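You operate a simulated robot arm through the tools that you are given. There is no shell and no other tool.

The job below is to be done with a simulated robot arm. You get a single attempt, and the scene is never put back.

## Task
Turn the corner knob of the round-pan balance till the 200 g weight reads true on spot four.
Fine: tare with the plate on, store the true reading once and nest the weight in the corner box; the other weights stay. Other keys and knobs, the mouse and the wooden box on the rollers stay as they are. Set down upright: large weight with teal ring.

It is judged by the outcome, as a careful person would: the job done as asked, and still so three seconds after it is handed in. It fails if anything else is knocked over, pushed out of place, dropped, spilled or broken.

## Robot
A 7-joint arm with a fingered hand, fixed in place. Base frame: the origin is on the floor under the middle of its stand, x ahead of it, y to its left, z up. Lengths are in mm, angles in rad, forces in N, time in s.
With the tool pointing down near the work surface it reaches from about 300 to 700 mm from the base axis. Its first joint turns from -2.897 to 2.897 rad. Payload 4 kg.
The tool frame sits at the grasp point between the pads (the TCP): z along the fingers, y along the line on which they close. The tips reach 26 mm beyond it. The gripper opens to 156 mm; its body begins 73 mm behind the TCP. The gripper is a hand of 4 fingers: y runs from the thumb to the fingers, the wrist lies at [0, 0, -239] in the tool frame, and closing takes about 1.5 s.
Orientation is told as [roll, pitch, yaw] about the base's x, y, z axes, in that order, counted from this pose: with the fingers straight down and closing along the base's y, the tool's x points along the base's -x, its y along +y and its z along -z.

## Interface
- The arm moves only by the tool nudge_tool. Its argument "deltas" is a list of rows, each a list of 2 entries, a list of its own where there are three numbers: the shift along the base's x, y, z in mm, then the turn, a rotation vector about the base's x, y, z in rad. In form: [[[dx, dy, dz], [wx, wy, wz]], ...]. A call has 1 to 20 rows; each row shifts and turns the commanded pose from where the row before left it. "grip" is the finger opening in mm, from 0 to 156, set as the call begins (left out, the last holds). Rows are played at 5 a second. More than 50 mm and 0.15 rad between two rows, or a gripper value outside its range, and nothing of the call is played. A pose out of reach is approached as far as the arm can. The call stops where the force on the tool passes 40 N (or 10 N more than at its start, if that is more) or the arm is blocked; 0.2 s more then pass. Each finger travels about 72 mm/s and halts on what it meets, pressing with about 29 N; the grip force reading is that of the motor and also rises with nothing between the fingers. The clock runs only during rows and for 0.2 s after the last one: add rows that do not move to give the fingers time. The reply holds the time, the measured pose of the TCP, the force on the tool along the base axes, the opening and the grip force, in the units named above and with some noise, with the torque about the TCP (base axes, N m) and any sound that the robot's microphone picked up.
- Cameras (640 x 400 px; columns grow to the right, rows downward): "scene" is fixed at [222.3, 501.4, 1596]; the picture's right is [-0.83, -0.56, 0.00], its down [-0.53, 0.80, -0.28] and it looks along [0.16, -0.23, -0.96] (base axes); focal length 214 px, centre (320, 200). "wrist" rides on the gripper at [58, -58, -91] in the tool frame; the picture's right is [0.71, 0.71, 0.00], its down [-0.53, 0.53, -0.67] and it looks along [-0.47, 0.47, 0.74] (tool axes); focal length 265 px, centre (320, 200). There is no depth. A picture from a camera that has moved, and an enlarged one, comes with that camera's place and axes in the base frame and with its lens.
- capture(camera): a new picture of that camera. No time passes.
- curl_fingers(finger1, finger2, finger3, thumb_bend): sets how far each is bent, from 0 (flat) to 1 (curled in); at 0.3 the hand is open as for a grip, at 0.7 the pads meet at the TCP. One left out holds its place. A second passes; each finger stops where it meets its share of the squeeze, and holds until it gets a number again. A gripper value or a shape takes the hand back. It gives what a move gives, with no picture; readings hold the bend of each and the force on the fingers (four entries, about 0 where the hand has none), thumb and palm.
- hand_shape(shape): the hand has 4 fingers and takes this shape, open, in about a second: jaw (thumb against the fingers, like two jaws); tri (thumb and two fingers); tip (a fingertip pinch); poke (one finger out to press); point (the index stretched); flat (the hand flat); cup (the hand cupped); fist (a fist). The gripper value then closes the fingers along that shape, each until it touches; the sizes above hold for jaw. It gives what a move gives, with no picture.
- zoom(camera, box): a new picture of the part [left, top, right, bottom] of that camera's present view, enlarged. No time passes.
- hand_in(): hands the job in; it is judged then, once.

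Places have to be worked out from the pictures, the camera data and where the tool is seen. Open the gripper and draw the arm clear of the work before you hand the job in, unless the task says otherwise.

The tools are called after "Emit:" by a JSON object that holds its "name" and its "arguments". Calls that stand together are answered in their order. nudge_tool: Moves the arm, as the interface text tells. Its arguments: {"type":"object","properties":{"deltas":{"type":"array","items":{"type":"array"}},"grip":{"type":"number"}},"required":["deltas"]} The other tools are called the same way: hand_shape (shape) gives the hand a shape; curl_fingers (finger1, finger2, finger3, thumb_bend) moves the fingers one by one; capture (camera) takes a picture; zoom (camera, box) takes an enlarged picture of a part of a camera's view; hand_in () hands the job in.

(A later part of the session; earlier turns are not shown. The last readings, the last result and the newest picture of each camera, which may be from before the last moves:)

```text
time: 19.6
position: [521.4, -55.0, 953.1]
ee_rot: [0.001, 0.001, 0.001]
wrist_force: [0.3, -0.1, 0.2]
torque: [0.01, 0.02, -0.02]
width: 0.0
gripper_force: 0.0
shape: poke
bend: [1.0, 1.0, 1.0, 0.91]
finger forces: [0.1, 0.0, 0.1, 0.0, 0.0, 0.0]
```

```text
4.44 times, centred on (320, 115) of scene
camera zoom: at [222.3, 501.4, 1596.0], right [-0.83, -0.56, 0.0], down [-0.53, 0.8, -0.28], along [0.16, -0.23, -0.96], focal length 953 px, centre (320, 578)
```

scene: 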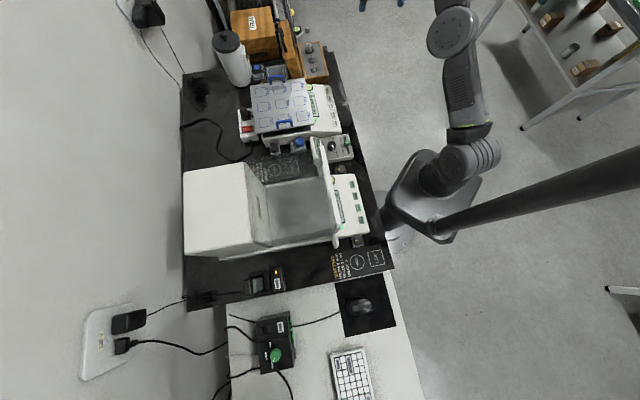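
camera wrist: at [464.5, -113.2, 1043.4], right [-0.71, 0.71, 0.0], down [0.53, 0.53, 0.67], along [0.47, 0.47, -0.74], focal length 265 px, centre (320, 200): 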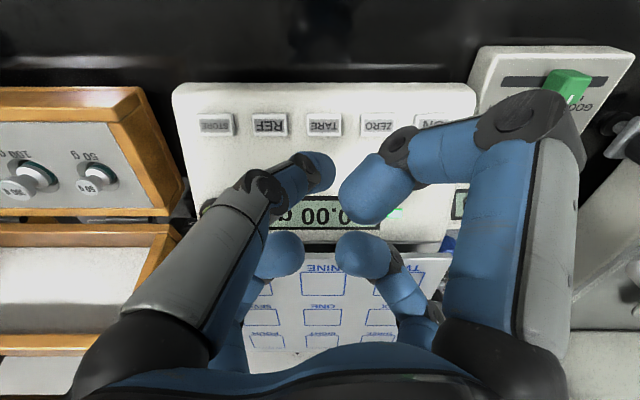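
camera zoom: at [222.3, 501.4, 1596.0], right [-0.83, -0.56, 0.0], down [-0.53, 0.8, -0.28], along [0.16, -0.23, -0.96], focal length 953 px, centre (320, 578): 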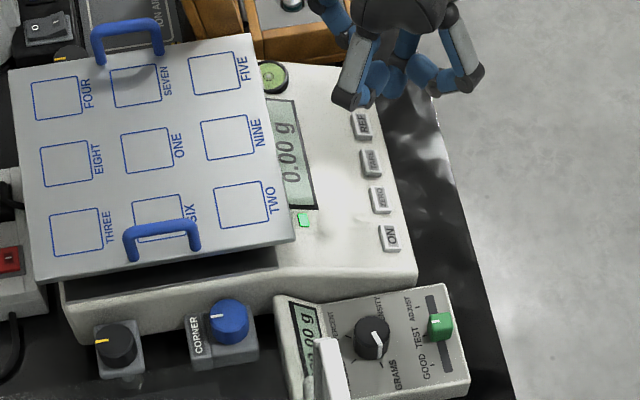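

The display reads 0.00 g with the plate on, so tare is done. Next I'll raise the arm and test a two-finger pinch (thumb and finger 2 working, fingers 1 and 3 curled up out of the way) in free air for picking the weight.

Emit:
{"name": "nudge_tool", "arguments": {"deltas": [[[0, 0, 45], [0, 0, 0]], [[0, 0, 45], [0, 0, 0]], [[0, 0, 45], [0, 0, 0]], [[-15, 20, 45], [0, 0, 0]], [[-15, 20, 10], [0, 0, 0]], [[0, 0, 0], [0, 0, 0]]]}}

Emit:
{"name": "hand_shape", "arguments": {"shape": "jaw"}}

Emit:
{"name": "curl_fingers", "arguments": {"finger1": 1.0, "finger2": 0.45, "finger3": 1.0, "thumb_bend": 0.45}}

Emit:
{"name": "zoom", "arguments": {"camera": "scene", "box": [290, 0, 450, 100]}}

Emit:
{"name": "capture", "arguments": {"camera": "wrist"}}

```text
refused: row 4 steps farther than a row can; nothing moved
```

```text
time: 20.5
position: [522.2, -55.7, 952.4]
ee_rot: [0.001, -0.002, -0.001]
wrist_force: [0.9, -0.4, 0.0]
torque: [-0.01, -0.02, -0.03]
width: 155.8
gripper_force: 0.0
shape: jaw
bend: [0.3, 0.3, 0.3, 0.3]
finger forces: [0.0, 0.1, 0.0, 0.0, 0.0, 0.0]
```

```text
time: 21.5
position: [521.6, -56.0, 953.5]
ee_rot: [-0.001, -0.001, -0.001]
wrist_force: [0.4, -0.1, -1.1]
torque: [0.01, -0.01, 0.0]
width: 43.4
gripper_force: 0.1
shape: fingers
bend: [0.75, 0.45, 0.75, 0.45]
finger forces: [0.0, 0.0, 0.0, 0.0, 0.0, 0.0]
```

```text
4.00 times, centred on (370, 50) of scene
camera zoom: at [222.3, 501.4, 1596.0], right [-0.83, -0.56, 0.0], down [-0.53, 0.8, -0.28], along [0.16, -0.23, -0.96], focal length 858 px, centre (120, 800)
```

zoom: 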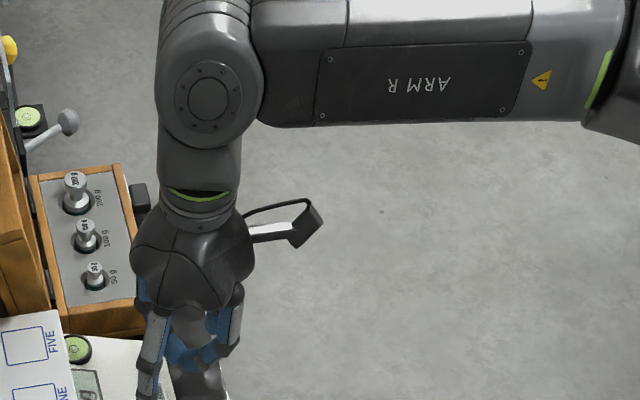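

```text
taken
camera wrist: at [464.7, -113.2, 1043.3], right [-0.71, 0.71, 0.0], down [0.53, 0.53, 0.67], along [0.47, 0.47, -0.74], focal length 265 px, centre (320, 200)
```

wrist: 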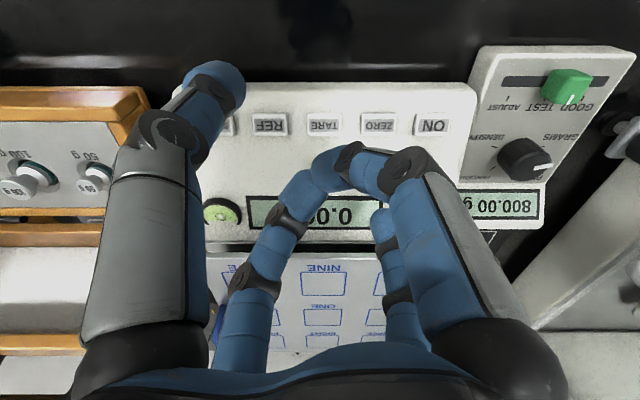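

Curling fingers 1 and 3 just makes them meet at the TCP, so I'll use the four-finger jaw grip instead. I'll return to open jaw, raise up and move over toward the weight box with a slight forward tilt (0.2 rad) to look at the 200 g weight up close.

Emit:
{"name": "hand_shape", "arguments": {"shape": "jaw"}}

Emit:
{"name": "nudge_tool", "arguments": {"deltas": [[[0, 0, 35], [0, 0, 0]], [[0, 0, 35], [0, 0, 0]], [[33, -28, 0], [-0.0286, -0.0958, 0]], [[33, -28, 0], [-0.0286, -0.0958, 0]], [[33, -28, 0], [0, 0, 0]], [[33, -28, 0], [0, 0, 0]], [[33, -28, 0], [0, 0, 0]], [[0, 0, 0], [0, 0, 0]]]}}

Emit:
{"name": "capture", "arguments": {"camera": "wrist"}}

Emit:
{"name": "zoom", "arguments": {"camera": "wrist", "box": [180, 80, 340, 180]}}

Emit:
{"name": "zoom", "arguments": {"camera": "scene", "box": [270, 20, 350, 70]}}

```text
time: 22.4
position: [521.3, -55.7, 952.4]
ee_rot: [0.001, -0.002, 0.001]
wrist_force: [0.8, -1.0, -0.2]
torque: [0.04, -0.02, 0.02]
width: 155.5
gripper_force: 0.1
shape: jaw
bend: [0.3, 0.3, 0.3, 0.3]
finger forces: [0.1, 0.1, 0.1, 0.0, 0.0, 0.1]
```

```text
time: 24.2
position: [686.1, -195.8, 1020.8]
ee_rot: [-0.058, -0.193, 0.005]
wrist_force: [-0.6, 0.2, -0.1]
torque: [0.03, -0.03, 0.02]
width: 156.1
gripper_force: 0.1
shape: jaw
bend: [0.3, 0.3, 0.3, 0.3]
finger forces: [0.1, 0.0, 0.1, 0.0, 0.0, 0.0]
```

```text
taken
camera wrist: at [613.5, -248.4, 1101.9], right [-0.69, 0.7, -0.17], down [0.39, 0.57, 0.72], along [0.61, 0.43, -0.67], focal length 265 px, centre (320, 200)
```

wrist: 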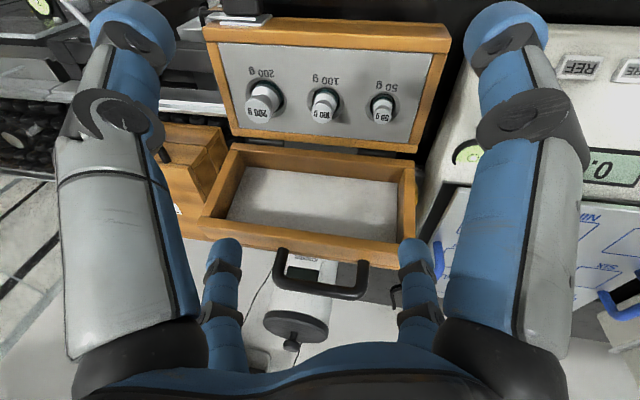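

```text
4.00 times, centred on (260, 130) of wrist
camera zoom: at [613.5, -248.4, 1101.9], right [-0.69, 0.7, -0.17], down [0.39, 0.57, 0.72], along [0.61, 0.43, -0.67], focal length 1062 px, centre (560, 480)
```

zoom: 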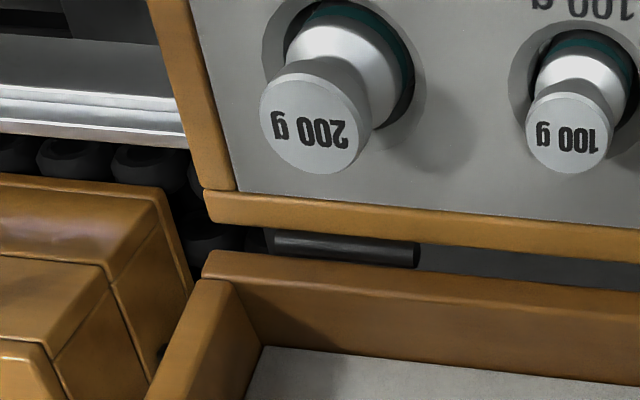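

```text
8.00 times, centred on (310, 45) of scene
camera zoom: at [222.3, 501.4, 1596.0], right [-0.83, -0.56, 0.0], down [-0.53, 0.8, -0.28], along [0.16, -0.23, -0.96], focal length 1716 px, centre (400, 1440)
```

zoom: 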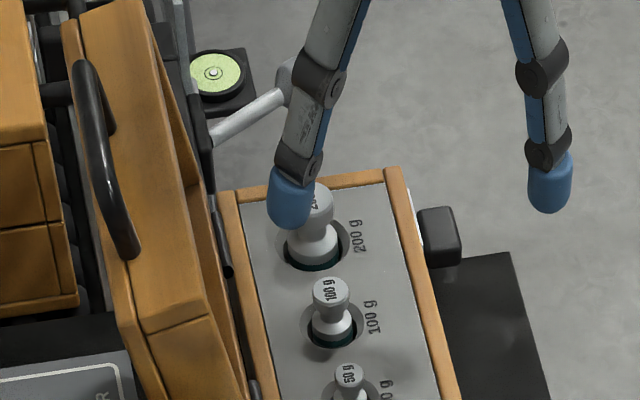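

The weight's head top is at about (773, -230, 885), 26 mm across and standing ~23 mm above the panel (z≈862). Before descending I'll close the hand to about the head size in free air and look at how the fingertips sit relative to the TCP.

Emit:
{"name": "nudge_tool", "arguments": {"deltas": [[[0, 0, 0], [0, 0, 0]], [[0, 0, 0], [0, 0, 0]], [[0, 0, 0], [0, 0, 0]], [[0, 0, 0], [0, 0, 0]], [[0, 0, 0], [0, 0, 0]], [[0, 0, 0], [0, 0, 0]], [[0, 0, 0], [0, 0, 0]]], "grip": 26}}

Emit:
{"name": "zoom", "arguments": {"camera": "scene", "box": [280, 0, 376, 60]}}

Emit:
{"name": "capture", "arguments": {"camera": "wrist"}}

Emit:
{"name": "nudge_tool", "arguments": {"deltas": [[[0, 0, 0], [0, 0, 0]], [[0, 0, 0], [0, 0, 0]], [[0, 0, 0], [0, 0, 0]], [[0, 0, 0], [0, 0, 0]]], "grip": 56}}

Emit:
{"name": "zoom", "arguments": {"camera": "scene", "box": [280, 0, 376, 60]}}

Emit:
{"name": "capture", "arguments": {"camera": "wrist"}}

```text
time: 25.8
position: [687.8, -194.8, 1020.1]
ee_rot: [-0.056, -0.193, 0.004]
wrist_force: [0.0, 0.4, 0.5]
torque: [0.04, 0.02, 0.02]
width: 26.3
gripper_force: 0.1
shape: jaw
bend: [0.76, 0.76, 0.76, 0.7]
finger forces: [0.1, 0.1, 0.0, 0.1, 0.0, 0.0]
```

```text
6.67 times, centred on (328, 30) of scene
camera zoom: at [222.3, 501.4, 1596.0], right [-0.83, -0.56, 0.0], down [-0.53, 0.8, -0.28], along [0.16, -0.23, -0.96], focal length 1430 px, centre (267, 1333)
```

zoom: 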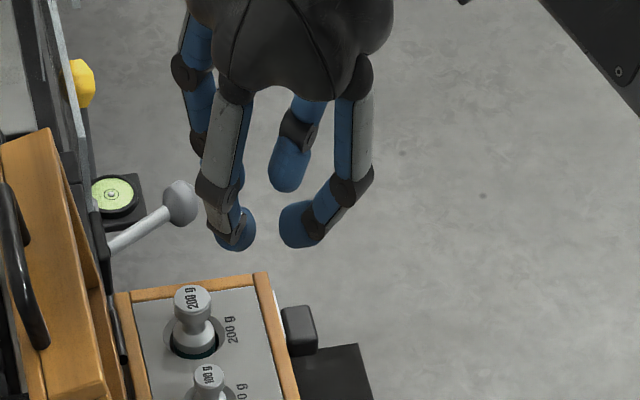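

```text
taken
camera wrist: at [613.7, -247.6, 1102.4], right [-0.69, 0.7, -0.18], down [0.39, 0.57, 0.73], along [0.61, 0.43, -0.67], focal length 265 px, centre (320, 200)
```

wrist: 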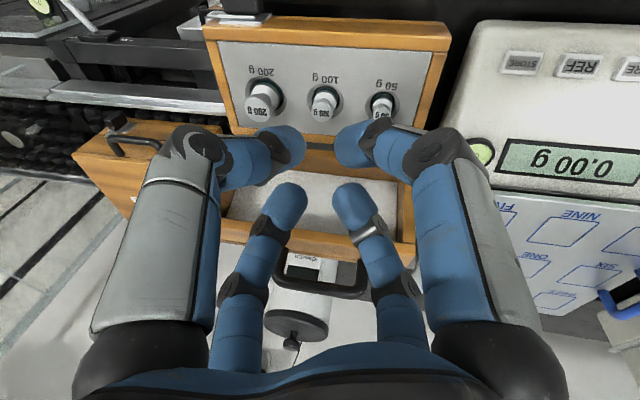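

```text
time: 26.8
position: [687.6, -195.4, 1021.2]
ee_rot: [-0.057, -0.192, 0.005]
wrist_force: [0.3, -0.3, -0.2]
torque: [-0.01, 0.0, -0.01]
width: 55.8
gripper_force: 0.1
shape: jaw
bend: [0.44, 0.44, 0.44, 0.7]
finger forces: [0.0, 0.0, 0.0, 0.0, 0.0, 0.1]
```

```text
6.67 times, centred on (328, 30) of scene
camera zoom: at [222.3, 501.4, 1596.0], right [-0.83, -0.56, 0.0], down [-0.53, 0.8, -0.28], along [0.16, -0.23, -0.96], focal length 1430 px, centre (267, 1333)
```

zoom: 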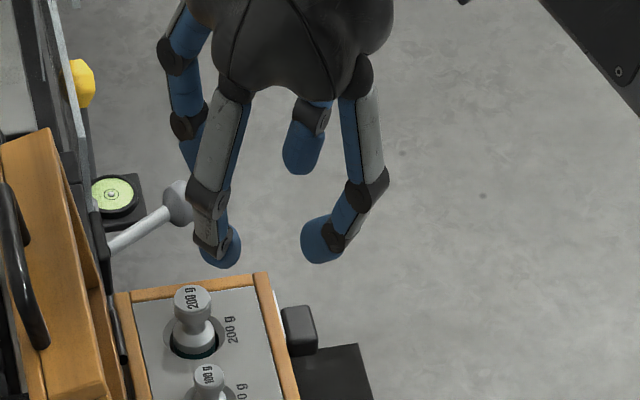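

```text
taken
camera wrist: at [613.7, -247.6, 1102.4], right [-0.69, 0.7, -0.18], down [0.39, 0.57, 0.73], along [0.61, 0.43, -0.67], focal length 265 px, centre (320, 200)
```

wrist: 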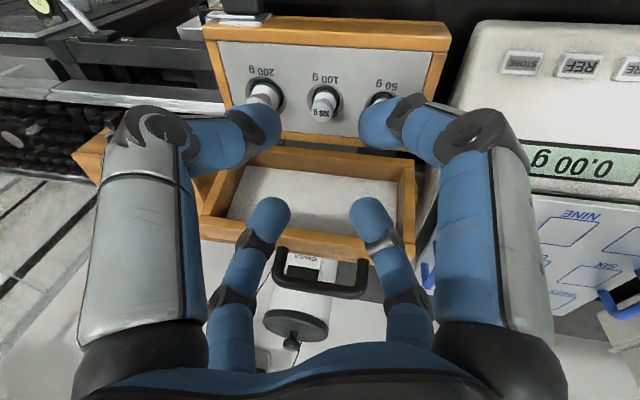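

At ~26 mm width the tips point inward, with the contact at about 16–20 mm past the TCP, which suits gripping the head while staying above the panel. I'd like to pin down the lid's position behind the weight before descending.

Emit:
{"name": "zoom", "arguments": {"camera": "scene", "box": [264, 16, 328, 86]}}

Emit:
{"name": "zoom", "arguments": {"camera": "wrist", "box": [180, 60, 440, 260]}}

```text
5.71 times, centred on (296, 51) of scene
camera zoom: at [222.3, 501.4, 1596.0], right [-0.83, -0.56, 0.0], down [-0.53, 0.8, -0.28], along [0.16, -0.23, -0.96], focal length 1226 px, centre (457, 1051)
```

zoom: 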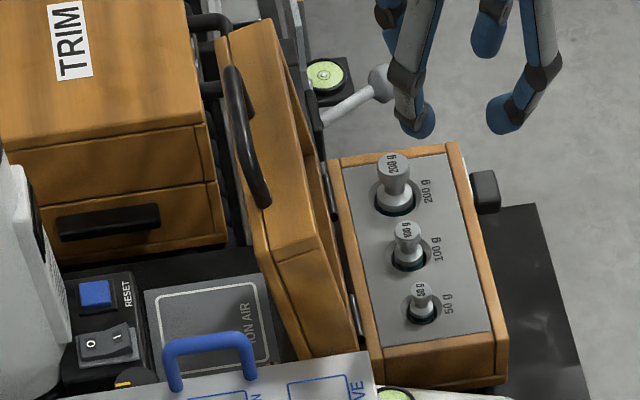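

```text
2.00 times, centred on (310, 160) of wrist
camera zoom: at [613.7, -247.6, 1102.4], right [-0.69, 0.7, -0.18], down [0.39, 0.57, 0.73], along [0.61, 0.43, -0.67], focal length 531 px, centre (340, 280)
```

zoom: 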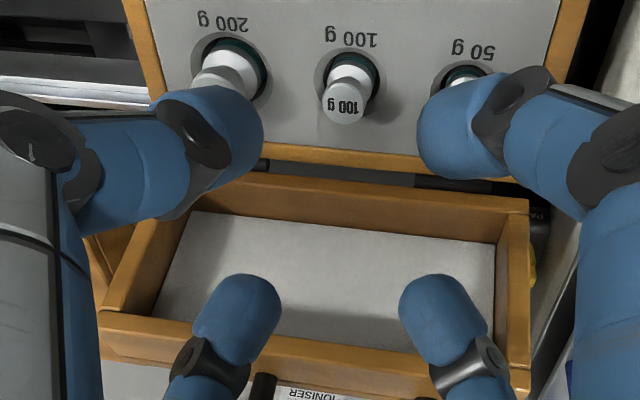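

The lid's rim stands at v≈440–460 mm behind the box, leaving ~20 mm to the fingers at a 56 mm opening, so descending over the weight is clear. I'll move above the weight to about (770, -229, 960) and check reach and alignment.

Emit:
{"name": "nudge_tool", "arguments": {"deltas": [[[27.5, -11.2, -20], [0, 0, 0]], [[27.5, -11.2, -20], [0, 0, 0]], [[27.4, -11.2, -20], [0, 0, 0]], [[0, 0, 0], [0, 0, 0]], [[0, 0, 0], [0, 0, 0]]]}}

Emit:
{"name": "capture", "arguments": {"camera": "wrist"}}

Emit:
{"name": "zoom", "arguments": {"camera": "scene", "box": [264, 16, 344, 66]}}

```text
time: 28.0
position: [700.7, -205.9, 973.2]
ee_rot: [-0.058, -0.192, 0.005]
wrist_force: [0.1, -0.6, -0.2]
torque: [0.01, 0.01, 0.01]
width: 55.8
gripper_force: 0.0
shape: jaw
bend: [0.44, 0.44, 0.44, 0.7]
finger forces: [0.1, 0.1, 0.0, 0.0, 0.0, 0.0]
out of reach, approached as far as the arm can: row 1, 2, 3
```

```text
taken
camera wrist: at [628.4, -259.5, 1054.7], right [-0.69, 0.7, -0.18], down [0.39, 0.57, 0.73], along [0.61, 0.43, -0.67], focal length 265 px, centre (320, 200)
```

wrist: 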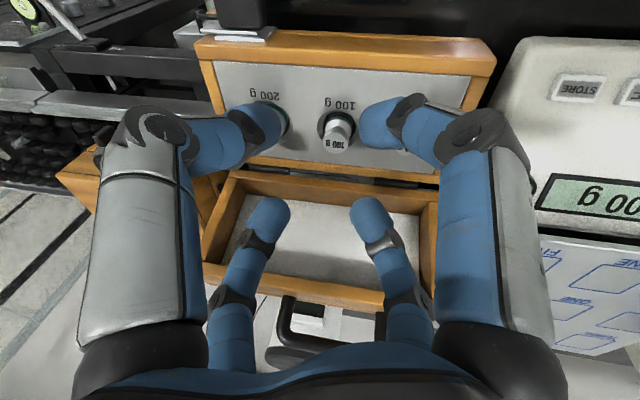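

```text
8.00 times, centred on (304, 41) of scene
camera zoom: at [222.3, 501.4, 1596.0], right [-0.83, -0.56, 0.0], down [-0.53, 0.8, -0.28], along [0.16, -0.23, -0.96], focal length 1716 px, centre (448, 1472)
```

zoom: 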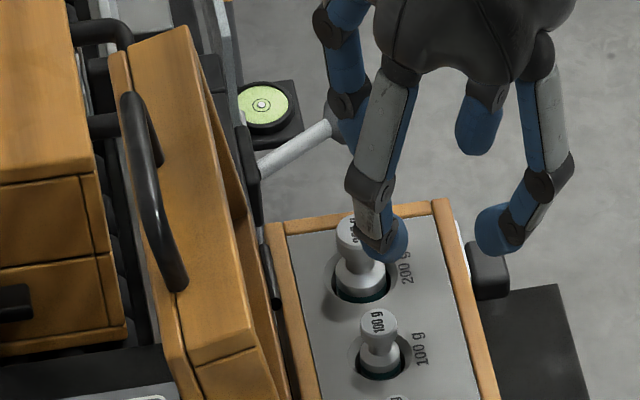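

That pose ran out of reach (stopped at radius ~730), so more forward tilt is needed for the weight at radius ~807. I'll tilt a further 0.3 rad here and try again at the same height.

Emit:
{"name": "nudge_tool", "arguments": {"deltas": [[[0, 0, 10], [-0.0286, -0.0958, 0]], [[0, 0, 0], [-0.0286, -0.0958, 0]], [[0, 0, 0], [-0.0286, -0.0958, 0]], [[20, -7, 0], [0, 0, 0]], [[20, -7, 0], [0, 0, 0]], [[20, -7, 0], [0, 0, 0]], [[0, 0, 0], [0, 0, 0]], [[0, 0, 0], [0, 0, 0]]]}}

Emit:
{"name": "capture", "arguments": {"camera": "scene"}}

Emit:
{"name": "capture", "arguments": {"camera": "wrist"}}

```text
time: 29.8
position: [761.0, -227.0, 982.7]
ee_rot: [-0.156, -0.478, 0.036]
wrist_force: [-0.3, -0.7, 0.3]
torque: [0.05, 0.03, -0.04]
width: 56.0
gripper_force: 0.0
shape: jaw
bend: [0.44, 0.44, 0.44, 0.7]
finger forces: [0.0, 0.0, 0.0, 0.1, 0.0, 0.0]
```

```text
taken
```

scene: 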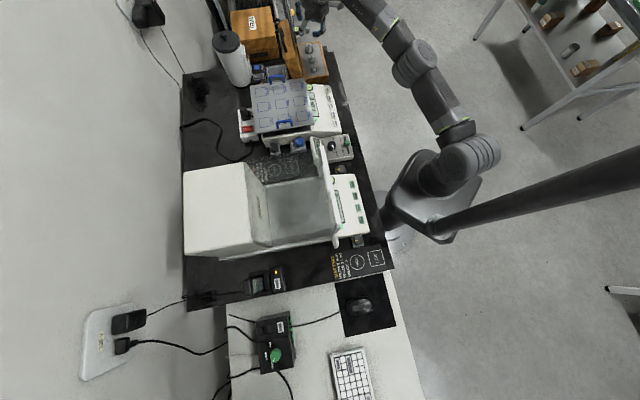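

```text
taken
camera wrist: at [667.5, -273.7, 1044.3], right [-0.6, 0.68, -0.42], down [0.18, 0.63, 0.76], along [0.78, 0.38, -0.5], focal length 265 px, centre (320, 200)
```

wrist: 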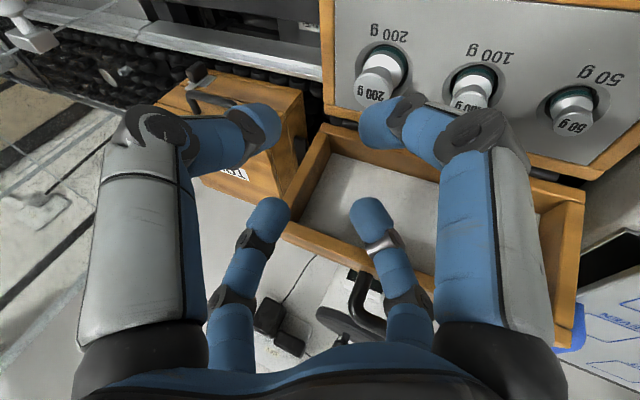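

With 0.5 rad of tilt the arm reaches the weight's radius. At such a tilt the inner (robot-side) finger would sit too low, so I'll back off a little and test curling only that inner finger up and splaying the outer one, leaving a level thumb–finger 2 pinch.

Emit:
{"name": "nudge_tool", "arguments": {"deltas": [[[-30, 10, 15], [0, 0, 0]], [[-30, 10, 15], [0, 0, 0]], [[0, 0, 0], [0, 0, 0]]]}}

Emit:
{"name": "curl_fingers", "arguments": {"finger1": 1.0}}

Emit:
{"name": "capture", "arguments": {"camera": "wrist"}}

Emit:
{"name": "zoom", "arguments": {"camera": "scene", "box": [270, 0, 366, 60]}}

```text
time: 30.6
position: [700.2, -207.6, 1013.0]
ee_rot: [-0.155, -0.478, 0.038]
wrist_force: [-0.5, 0.0, -0.7]
torque: [0.0, -0.03, -0.03]
width: 55.8
gripper_force: 0.1
shape: jaw
bend: [0.44, 0.44, 0.44, 0.7]
finger forces: [0.1, 0.1, 0.1, 0.0, 0.1, 0.0]
```

```text
time: 31.6
position: [701.1, -207.2, 1011.8]
ee_rot: [-0.154, -0.477, 0.039]
wrist_force: [-0.2, -0.8, 0.4]
torque: [0.01, -0.02, 0.0]
width: 51.7
gripper_force: 0.0
shape: fingers
bend: [1.0, 0.44, 0.44, 0.7]
finger forces: [0.0, 0.0, 0.1, 0.0, 0.0, 0.1]
```

```text
taken
camera wrist: at [606.3, -253.5, 1073.4], right [-0.6, 0.68, -0.42], down [0.18, 0.63, 0.76], along [0.78, 0.38, -0.5], focal length 265 px, centre (320, 200)
```

wrist: 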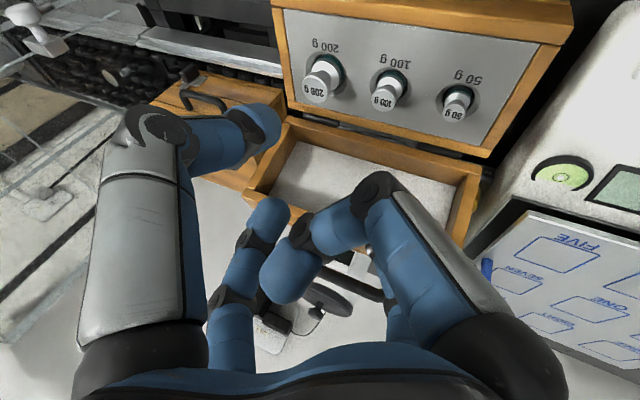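

```text
6.67 times, centred on (318, 30) of scene
camera zoom: at [222.3, 501.4, 1596.0], right [-0.83, -0.56, 0.0], down [-0.53, 0.8, -0.28], along [0.16, -0.23, -0.96], focal length 1430 px, centre (333, 1333)
```

zoom: 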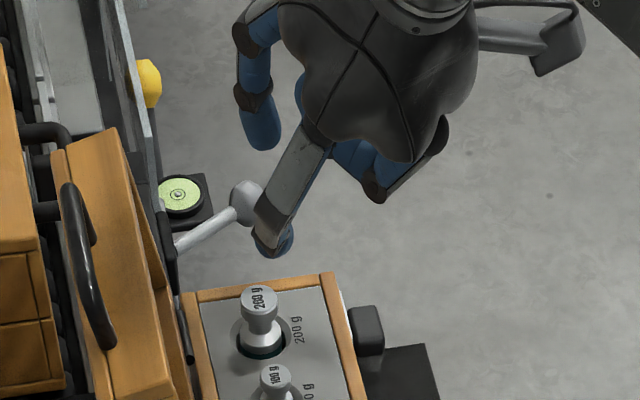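

Finger 1 (robot side) curls up cleanly with its lowest part about 5 mm behind the TCP plane, which leaves room for the head under it. Now I'll test thumb and finger 2 at 0.5 and view the gap between their tips.

Emit:
{"name": "curl_fingers", "arguments": {"finger1": 1.0, "finger2": 0.5, "finger3": 0.3, "thumb_bend": 0.5}}

Emit:
{"name": "capture", "arguments": {"camera": "wrist"}}

Emit:
{"name": "zoom", "arguments": {"camera": "scene", "box": [270, 0, 366, 60]}}

Emit:
{"name": "curl_fingers", "arguments": {"finger2": 0.62, "thumb_bend": 0.62}}

Emit:
{"name": "capture", "arguments": {"camera": "wrist"}}

Emit:
{"name": "zoom", "arguments": {"camera": "scene", "box": [270, 0, 366, 60]}}

```text
time: 32.6
position: [700.5, -206.3, 1013.4]
ee_rot: [-0.156, -0.477, 0.039]
wrist_force: [-1.1, 0.3, -0.1]
torque: [0.01, -0.02, 0.0]
width: 64.0
gripper_force: 0.1
shape: fingers
bend: [1.0, 0.5, 0.3, 0.5]
finger forces: [0.0, 0.0, 0.1, 0.0, 0.0, 0.0]
```

```text
taken
camera wrist: at [606.3, -253.5, 1073.4], right [-0.6, 0.68, -0.42], down [0.18, 0.63, 0.76], along [0.78, 0.38, -0.5], focal length 265 px, centre (320, 200)
```

wrist: 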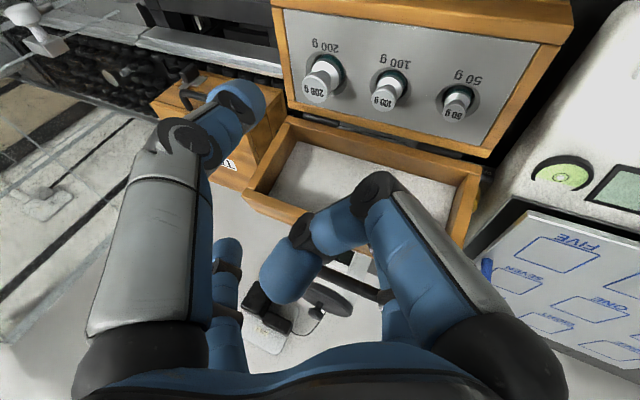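

```text
6.67 times, centred on (318, 30) of scene
camera zoom: at [222.3, 501.4, 1596.0], right [-0.83, -0.56, 0.0], down [-0.53, 0.8, -0.28], along [0.16, -0.23, -0.96], focal length 1430 px, centre (333, 1333)
```

zoom: 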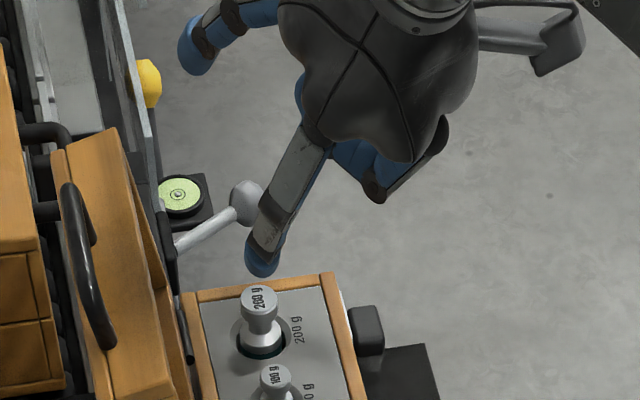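

```text
time: 33.6
position: [701.0, -207.4, 1011.7]
ee_rot: [-0.156, -0.478, 0.039]
wrist_force: [-0.2, 0.6, 0.6]
torque: [0.01, -0.01, 0.0]
width: 50.3
gripper_force: 0.0
shape: fingers
bend: [1.0, 0.62, 0.3, 0.62]
finger forces: [0.0, 0.0, 0.0, 0.1, 0.0, 0.0]
```

```text
taken
camera wrist: at [606.3, -253.5, 1073.4], right [-0.6, 0.68, -0.42], down [0.18, 0.63, 0.76], along [0.78, 0.38, -0.5], focal length 265 px, centre (320, 200)
```

wrist: 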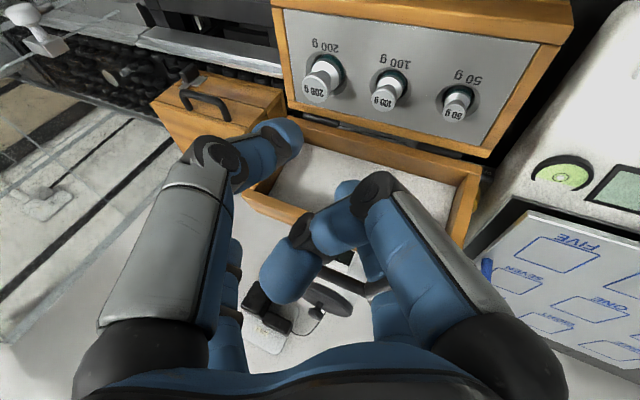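

```text
6.67 times, centred on (318, 30) of scene
camera zoom: at [222.3, 501.4, 1596.0], right [-0.83, -0.56, 0.0], down [-0.53, 0.8, -0.28], along [0.16, -0.23, -0.96], focal length 1430 px, centre (333, 1333)
```

zoom: 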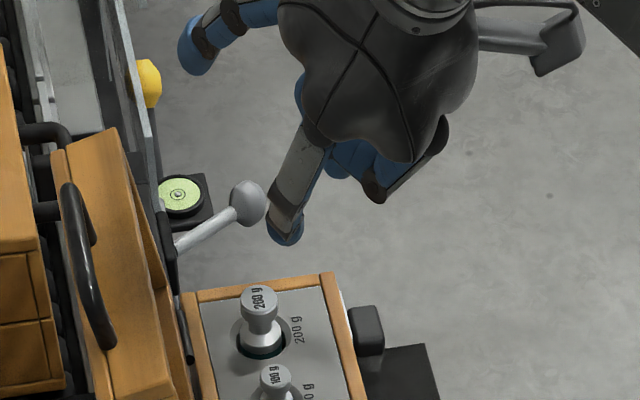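

The pinch plane of thumb and finger 2 is about 20 mm past the TCP. I'll level the pinch axis by turning 0.25 rad about the tool axis, set thumb and finger 2 to a ~60 mm gap, and move over the weight at TCP height 950.

Emit:
{"name": "curl_fingers", "arguments": {"finger1": 1.0, "finger2": 0.55, "finger3": 0.3, "thumb_bend": 0.55}}

Emit:
{"name": "nudge_tool", "arguments": {"deltas": [[[0, 0, 0], [0.0575, -0.017, -0.11]], [[0, 0, 0], [0.0575, -0.017, -0.11]], [[21, -7, -20], [0, 0, 0]], [[21, -7, -20], [0, 0, 0]], [[21, -7, -20], [0, 0, 0]], [[0, 0, 0], [0, 0, 0]], [[0, 0, 0], [0, 0, 0]]]}}

Emit:
{"name": "capture", "arguments": {"camera": "wrist"}}

Emit:
{"name": "zoom", "arguments": {"camera": "scene", "box": [260, 10, 356, 70]}}

```text
time: 34.6
position: [701.1, -206.6, 1011.9]
ee_rot: [-0.156, -0.478, 0.038]
wrist_force: [0.7, 0.5, 0.5]
torque: [0.0, 0.04, 0.02]
width: 57.8
gripper_force: 0.2
shape: fingers
bend: [1.0, 0.55, 0.3, 0.55]
finger forces: [0.0, 0.0, 0.1, 0.1, 0.0, 0.0]
```

```text
time: 36.2
position: [764.0, -229.1, 951.9]
ee_rot: [-0.022, -0.502, -0.244]
wrist_force: [0.4, 0.1, -1.1]
torque: [-0.04, 0.03, 0.0]
width: 58.0
gripper_force: 0.0
shape: fingers
bend: [1.0, 0.55, 0.3, 0.55]
finger forces: [0.0, 0.0, 0.0, 0.1, 0.0, 0.1]
```

```text
taken
camera wrist: at [659.0, -259.6, 1006.1], right [-0.42, 0.83, -0.35], down [0.27, 0.49, 0.83], along [0.86, 0.25, -0.44], focal length 265 px, centre (320, 200)
```

wrist: 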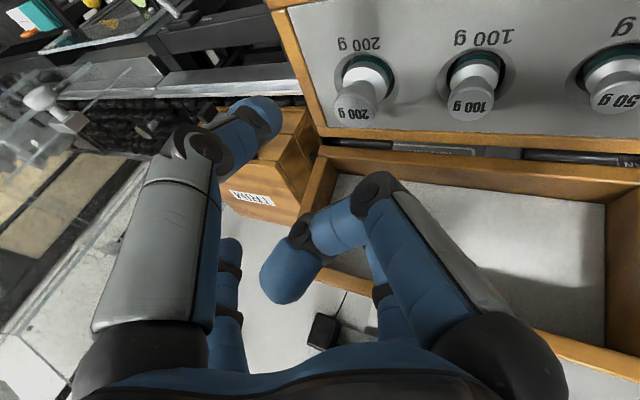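

```text
6.67 times, centred on (308, 40) of scene
camera zoom: at [222.3, 501.4, 1596.0], right [-0.83, -0.56, 0.0], down [-0.53, 0.8, -0.28], along [0.16, -0.23, -0.96], focal length 1430 px, centre (400, 1267)
```

zoom: 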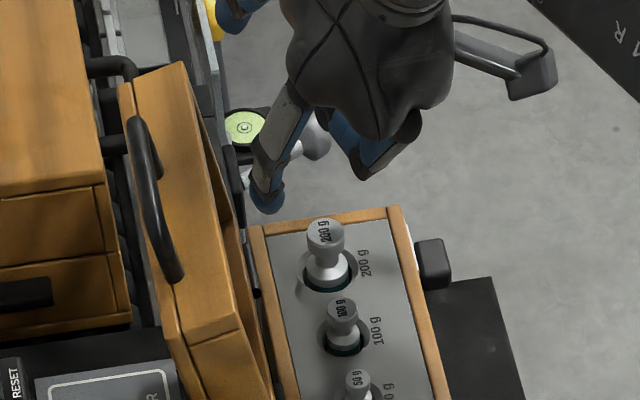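

Measured zt ≈ (0.461, −0.138, −0.877) with a level pinch axis, and the head top is at about (772.5, −230.5, 882). I'll descend most of the way, to TCP z≈915, and check both views.

Emit:
{"name": "nudge_tool", "arguments": {"deltas": [[[-0.8, 0.8, -19], [0, 0, 0]], [[-0.8, 0.8, -18], [0, 0, 0]], [[0, 0, 0], [0, 0, 0]]]}}

Emit:
{"name": "capture", "arguments": {"camera": "wrist"}}

Emit:
{"name": "zoom", "arguments": {"camera": "scene", "box": [276, 20, 340, 60]}}

```text
time: 37.0
position: [761.6, -227.1, 916.2]
ee_rot: [-0.022, -0.501, -0.246]
wrist_force: [0.4, -0.5, -0.8]
torque: [0.03, -0.02, -0.03]
width: 58.3
gripper_force: 0.1
shape: fingers
bend: [1.0, 0.55, 0.3, 0.55]
finger forces: [0.0, 0.1, 0.0, 0.0, 0.1, 0.0]
```

```text
taken
camera wrist: at [657.1, -257.7, 969.3], right [-0.42, 0.83, -0.35], down [0.27, 0.49, 0.83], along [0.86, 0.25, -0.44], focal length 265 px, centre (320, 200)
```

wrist: 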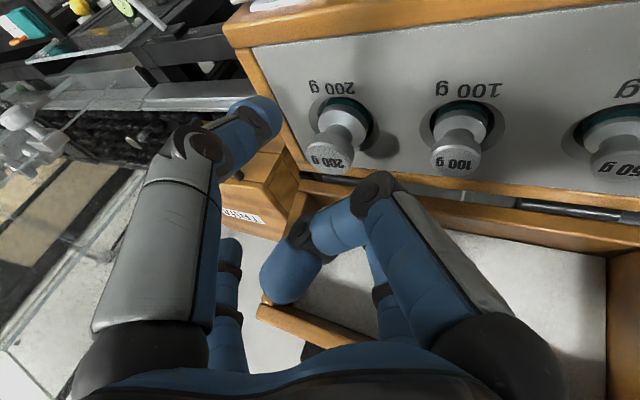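

```text
10.00 times, centred on (308, 40) of scene
camera zoom: at [222.3, 501.4, 1596.0], right [-0.83, -0.56, 0.0], down [-0.53, 0.8, -0.28], along [0.16, -0.23, -0.96], focal length 2145 px, centre (440, 1800)
```

zoom: 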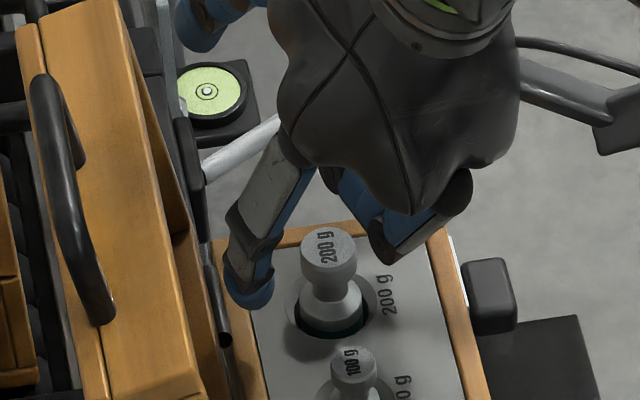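

The head lines up within a millimetre or so of the pinch axis. I'll lower the remaining 18 mm in small steps so the fingertips straddle the head, watching the force.

Emit:
{"name": "nudge_tool", "arguments": {"deltas": [[[0, 0, -7], [0, 0, 0]], [[0, 0, -5], [0, 0, 0]], [[0, 0, -4], [0, 0, 0]], [[0, 0, 0], [0, 0, 0]]]}}

Emit:
{"name": "capture", "arguments": {"camera": "wrist"}}

Emit:
{"name": "zoom", "arguments": {"camera": "scene", "box": [276, 20, 340, 60]}}

```text
time: 38.0
position: [762.9, -226.9, 900.3]
ee_rot: [-0.022, -0.5, -0.243]
wrist_force: [0.3, -0.4, -0.1]
torque: [-0.03, -0.03, 0.0]
width: 58.1
gripper_force: 0.0
shape: fingers
bend: [1.0, 0.55, 0.3, 0.55]
finger forces: [0.0, 0.1, 0.0, 0.0, 0.0, 0.0]
```

```text
taken
camera wrist: at [657.9, -257.7, 953.4], right [-0.42, 0.83, -0.35], down [0.27, 0.49, 0.83], along [0.86, 0.25, -0.44], focal length 265 px, centre (320, 200)
```

wrist: 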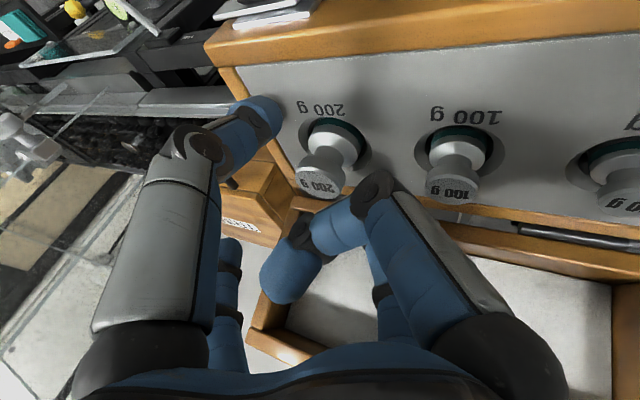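

```text
10.00 times, centred on (308, 40) of scene
camera zoom: at [222.3, 501.4, 1596.0], right [-0.83, -0.56, 0.0], down [-0.53, 0.8, -0.28], along [0.16, -0.23, -0.96], focal length 2145 px, centre (440, 1800)
```

zoom: 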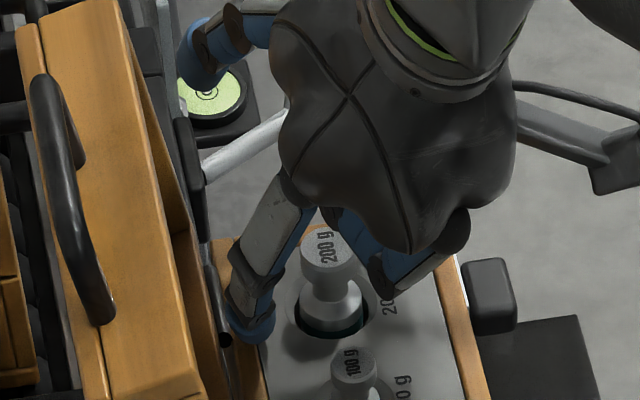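

No contact yet. I'll close thumb and finger 2 a little more (not touching yet) so I can compare the fingertip height with the head before squeezing.

Emit:
{"name": "curl_fingers", "arguments": {"finger2": 0.6, "thumb_bend": 0.6}}

Emit:
{"name": "zoom", "arguments": {"camera": "scene", "box": [292, 32, 332, 57]}}

Emit:
{"name": "zoom", "arguments": {"camera": "wrist", "box": [200, 70, 440, 220]}}

```text
time: 39.0
position: [761.9, -227.8, 901.1]
ee_rot: [-0.021, -0.501, -0.244]
wrist_force: [0.0, -0.1, -0.4]
torque: [0.0, 0.06, 0.01]
width: 52.6
gripper_force: 0.0
shape: fingers
bend: [1.0, 0.6, 0.3, 0.6]
finger forces: [0.0, 0.0, 0.0, 0.0, 0.1, 0.0]
```

```text
16.00 times, centred on (312, 44) of scene
camera zoom: at [222.3, 501.4, 1596.0], right [-0.83, -0.56, 0.0], down [-0.53, 0.8, -0.28], along [0.16, -0.23, -0.96], focal length 3432 px, centre (448, 2688)
```

zoom: 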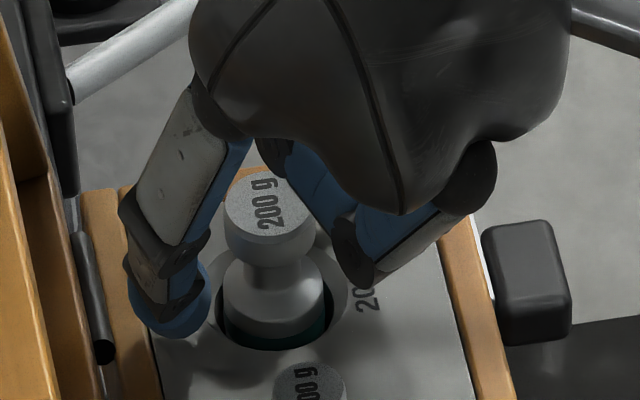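

```text
2.67 times, centred on (320, 145) of wrist
camera zoom: at [657.9, -257.6, 953.5], right [-0.42, 0.83, -0.35], down [0.27, 0.49, 0.83], along [0.86, 0.25, -0.44], focal length 708 px, centre (320, 347)
```

zoom: 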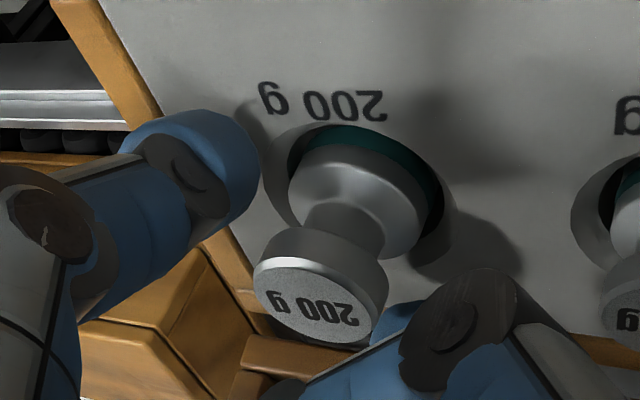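

The wrist view puts the thumb tip centre about 25 mm past the TCP and the head centre around 20 mm, slightly inward. I'll shift up 3 mm and back ~4 mm so the tips meet the head's side at its axis, then squeeze with thumb and finger 2.

Emit:
{"name": "nudge_tool", "arguments": {"deltas": [[[-3.8, 1.1, 3], [0, 0, 0]], [[0, 0, 0], [0, 0, 0]]]}}

Emit:
{"name": "curl_fingers", "arguments": {"finger2": 0.8, "thumb_bend": 0.8}}

Emit:
{"name": "zoom", "arguments": {"camera": "scene", "box": [292, 32, 332, 57]}}

Emit:
{"name": "zoom", "arguments": {"camera": "wrist", "box": [200, 70, 440, 220]}}

```text
time: 39.6
position: [759.3, -225.4, 903.5]
ee_rot: [-0.02, -0.501, -0.245]
wrist_force: [1.1, -0.6, -0.8]
torque: [-0.01, 0.01, -0.01]
width: 52.5
gripper_force: 0.1
shape: fingers
bend: [1.0, 0.6, 0.3, 0.6]
finger forces: [0.0, 0.0, 0.0, 0.1, 0.0, 0.1]
```

```text
time: 40.6
position: [758.8, -226.8, 902.5]
ee_rot: [-0.022, -0.501, -0.246]
wrist_force: [-2.1, -6.3, 2.2]
torque: [-0.06, 0.03, -0.05]
width: 40.0
gripper_force: 12.6
shape: fingers
bend: [1.0, 0.6, 0.3, 0.73]
finger forces: [0.0, 9.4, 0.0, 0.0, 15.9, 0.0]
```

```text
16.00 times, centred on (312, 44) of scene
camera zoom: at [222.3, 501.4, 1596.0], right [-0.83, -0.56, 0.0], down [-0.53, 0.8, -0.28], along [0.16, -0.23, -0.96], focal length 3432 px, centre (448, 2688)
```

zoom: 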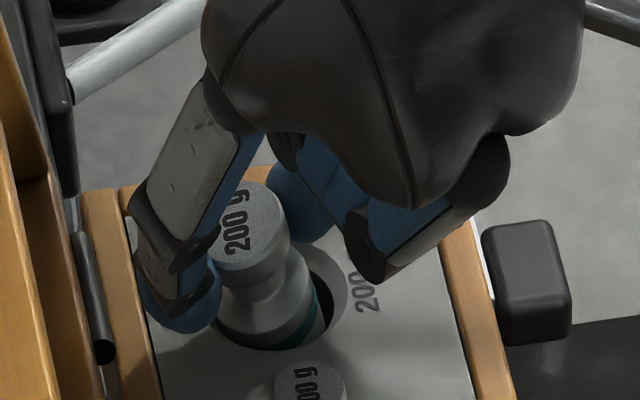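

```text
2.67 times, centred on (320, 145) of wrist
camera zoom: at [654.0, -257.5, 956.7], right [-0.42, 0.83, -0.35], down [0.27, 0.49, 0.83], along [0.86, 0.25, -0.44], focal length 708 px, centre (320, 347)
```

zoom: 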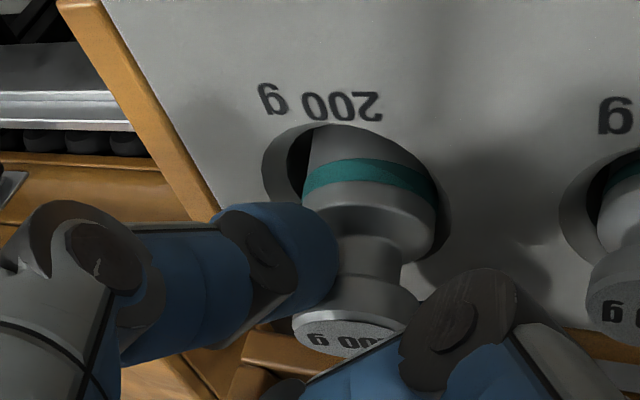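

The thumb pushed the weight over against finger 2 in its nest (it is leaning). I'll back the thumb off so the weight settles upright, then bring finger 2 to its contact position first.

Emit:
{"name": "curl_fingers", "arguments": {"finger2": 0.58, "thumb_bend": 0.6}}

Emit:
{"name": "zoom", "arguments": {"camera": "scene", "box": [292, 32, 332, 57]}}

Emit:
{"name": "zoom", "arguments": {"camera": "wrist", "box": [200, 70, 440, 220]}}

```text
time: 41.6
position: [759.9, -227.2, 901.4]
ee_rot: [-0.022, -0.503, -0.244]
wrist_force: [-0.2, 0.1, -0.7]
torque: [0.03, 0.03, 0.02]
width: 51.9
gripper_force: 0.1
shape: fingers
bend: [1.0, 0.57, 0.3, 0.6]
finger forces: [0.0, 0.1, 0.0, 0.0, 0.1, 0.1]
```

```text
16.00 times, centred on (312, 44) of scene
camera zoom: at [222.3, 501.4, 1596.0], right [-0.83, -0.56, 0.0], down [-0.53, 0.8, -0.28], along [0.16, -0.23, -0.96], focal length 3432 px, centre (448, 2688)
```

zoom: 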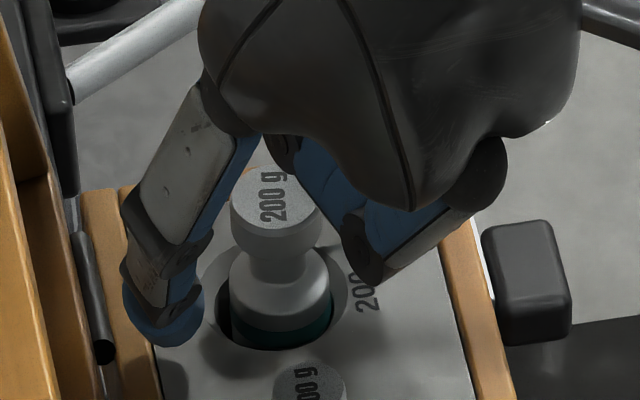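

```text
2.67 times, centred on (320, 145) of wrist
camera zoom: at [654.3, -256.7, 956.5], right [-0.42, 0.83, -0.35], down [0.27, 0.49, 0.83], along [0.86, 0.25, -0.44], focal length 708 px, centre (320, 347)
```

zoom: 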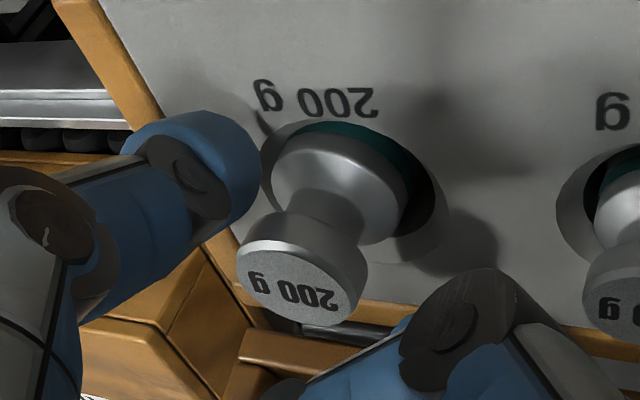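

The weight is upright again, sitting about 2 mm nearer the thumb. I'll bring finger 2 in to its side first (0.65) with the thumb waiting just off the head.

Emit:
{"name": "curl_fingers", "arguments": {"finger2": 0.65, "thumb_bend": 0.61}}

Emit:
{"name": "zoom", "arguments": {"camera": "scene", "box": [292, 32, 332, 57]}}

Emit:
{"name": "zoom", "arguments": {"camera": "wrist", "box": [200, 70, 440, 220]}}

```text
time: 42.6
position: [759.4, -226.4, 904.0]
ee_rot: [-0.024, -0.502, -0.245]
wrist_force: [0.5, 0.2, -0.1]
torque: [-0.01, 0.03, -0.02]
width: 51.5
gripper_force: 0.0
shape: fingers
bend: [1.0, 0.65, 0.3, 0.61]
finger forces: [0.0, 0.0, 0.0, 0.1, 0.0, 0.0]
```

```text
16.00 times, centred on (312, 44) of scene
camera zoom: at [222.3, 501.4, 1596.0], right [-0.83, -0.56, 0.0], down [-0.53, 0.8, -0.28], along [0.16, -0.23, -0.96], focal length 3432 px, centre (448, 2688)
```

zoom: 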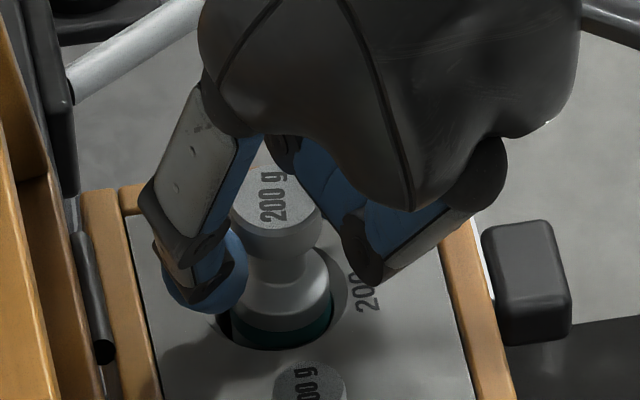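

```text
2.67 times, centred on (320, 145) of wrist
camera zoom: at [654.3, -256.7, 956.5], right [-0.42, 0.83, -0.35], down [0.27, 0.49, 0.83], along [0.86, 0.25, -0.44], focal length 708 px, centre (320, 347)
```

zoom: 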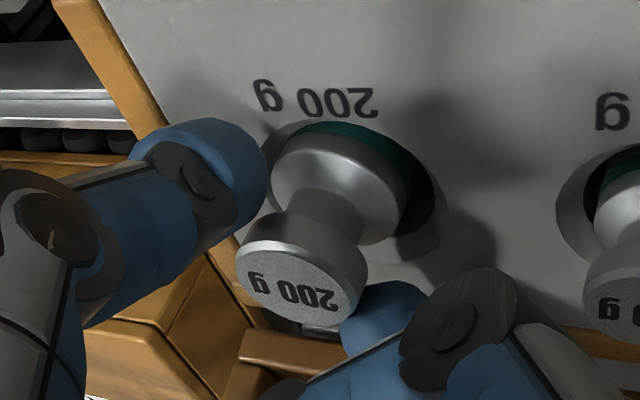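

Finger 2 is now beside the head with no force. The head sits about 3 mm toward the thumb, so I'll shift the hand 2.5 mm that way, then squeeze.

Emit:
{"name": "nudge_tool", "arguments": {"deltas": [[[-0.6, -2.4, 0], [0, 0, 0]], [[0, 0, 0], [0, 0, 0]]]}}

Emit:
{"name": "curl_fingers", "arguments": {"finger2": 0.66, "thumb_bend": 0.64}}

Emit:
{"name": "zoom", "arguments": {"camera": "scene", "box": [292, 32, 332, 57]}}

Emit:
{"name": "zoom", "arguments": {"camera": "wrist", "box": [200, 70, 440, 220]}}

```text
time: 43.2
position: [759.4, -228.4, 902.3]
ee_rot: [-0.022, -0.501, -0.244]
wrist_force: [-0.8, 1.0, 0.0]
torque: [0.02, -0.02, 0.03]
width: 51.4
gripper_force: 0.4
shape: fingers
bend: [1.0, 0.64, 0.3, 0.61]
finger forces: [0.1, 0.9, 0.1, 0.1, 0.0, 0.1]
```

```text
time: 44.2
position: [758.5, -228.4, 903.3]
ee_rot: [-0.022, -0.502, -0.244]
wrist_force: [0.4, 0.3, -0.5]
torque: [0.03, 0.01, -0.02]
width: 48.9
gripper_force: 0.9
shape: fingers
bend: [1.0, 0.65, 0.3, 0.63]
finger forces: [0.1, 1.4, 0.1, 0.0, 1.1, 0.0]
```

```text
16.00 times, centred on (312, 44) of scene
camera zoom: at [222.3, 501.4, 1596.0], right [-0.83, -0.56, 0.0], down [-0.53, 0.8, -0.28], along [0.16, -0.23, -0.96], focal length 3432 px, centre (448, 2688)
```

zoom: 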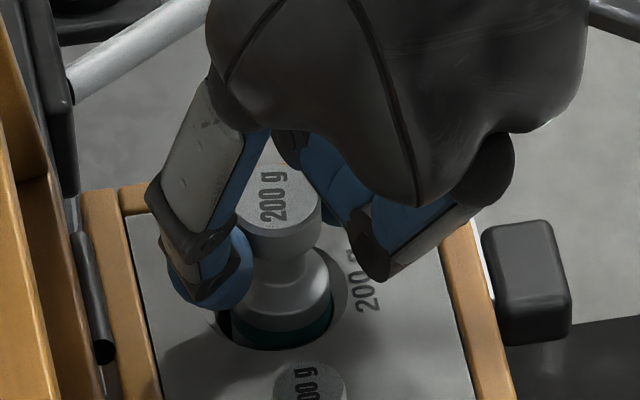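

```text
2.67 times, centred on (320, 145) of wrist
camera zoom: at [653.7, -259.0, 956.5], right [-0.42, 0.83, -0.35], down [0.27, 0.49, 0.83], along [0.86, 0.25, -0.44], focal length 708 px, centre (320, 347)
```

zoom: 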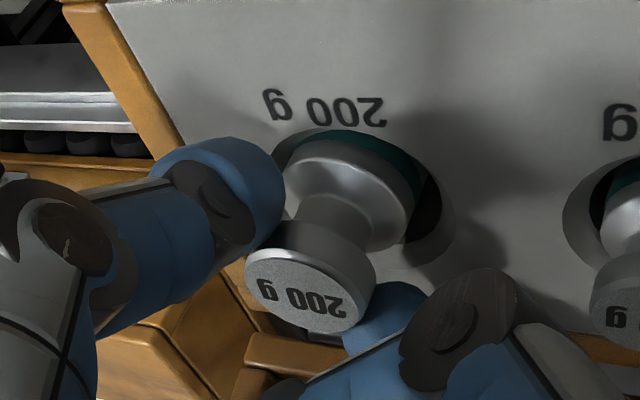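

Both fingertips now rest lightly on the head (about 1 N each) with the weight upright. I'll firm up the squeeze with finger 2 pressing against a thumb that mostly holds its position.

Emit:
{"name": "curl_fingers", "arguments": {"finger2": 0.72, "thumb_bend": 0.66}}

Emit:
{"name": "zoom", "arguments": {"camera": "scene", "box": [292, 32, 332, 57]}}

Emit:
{"name": "zoom", "arguments": {"camera": "wrist", "box": [200, 70, 440, 220]}}

```text
time: 45.2
position: [759.4, -227.4, 903.6]
ee_rot: [-0.021, -0.5, -0.245]
wrist_force: [0.1, 1.9, 0.1]
torque: [0.01, -0.01, 0.05]
width: 48.8
gripper_force: 5.0
shape: fingers
bend: [1.0, 0.65, 0.3, 0.64]
finger forces: [0.1, 5.6, 0.0, 0.0, 4.5, 0.0]
```

```text
16.00 times, centred on (312, 44) of scene
camera zoom: at [222.3, 501.4, 1596.0], right [-0.83, -0.56, 0.0], down [-0.53, 0.8, -0.28], along [0.16, -0.23, -0.96], focal length 3432 px, centre (448, 2688)
```

zoom: 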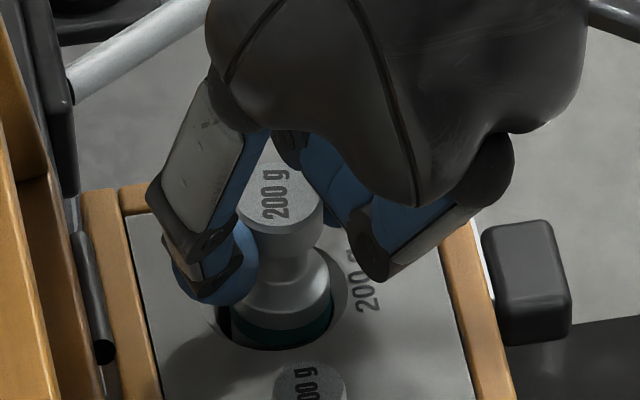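

```text
2.67 times, centred on (320, 145) of wrist
camera zoom: at [653.7, -258.9, 956.5], right [-0.42, 0.83, -0.35], down [0.27, 0.49, 0.83], along [0.86, 0.25, -0.44], focal length 708 px, centre (320, 347)
```

zoom: 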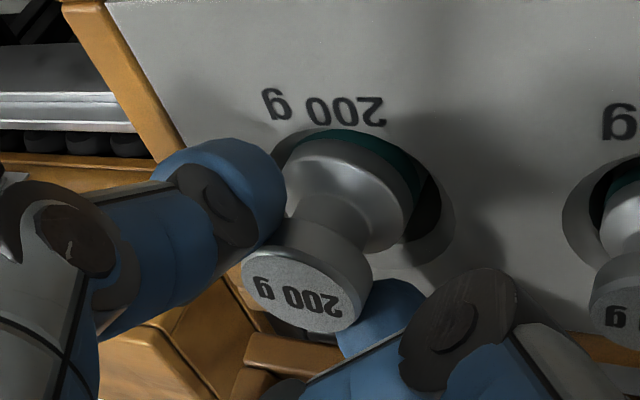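

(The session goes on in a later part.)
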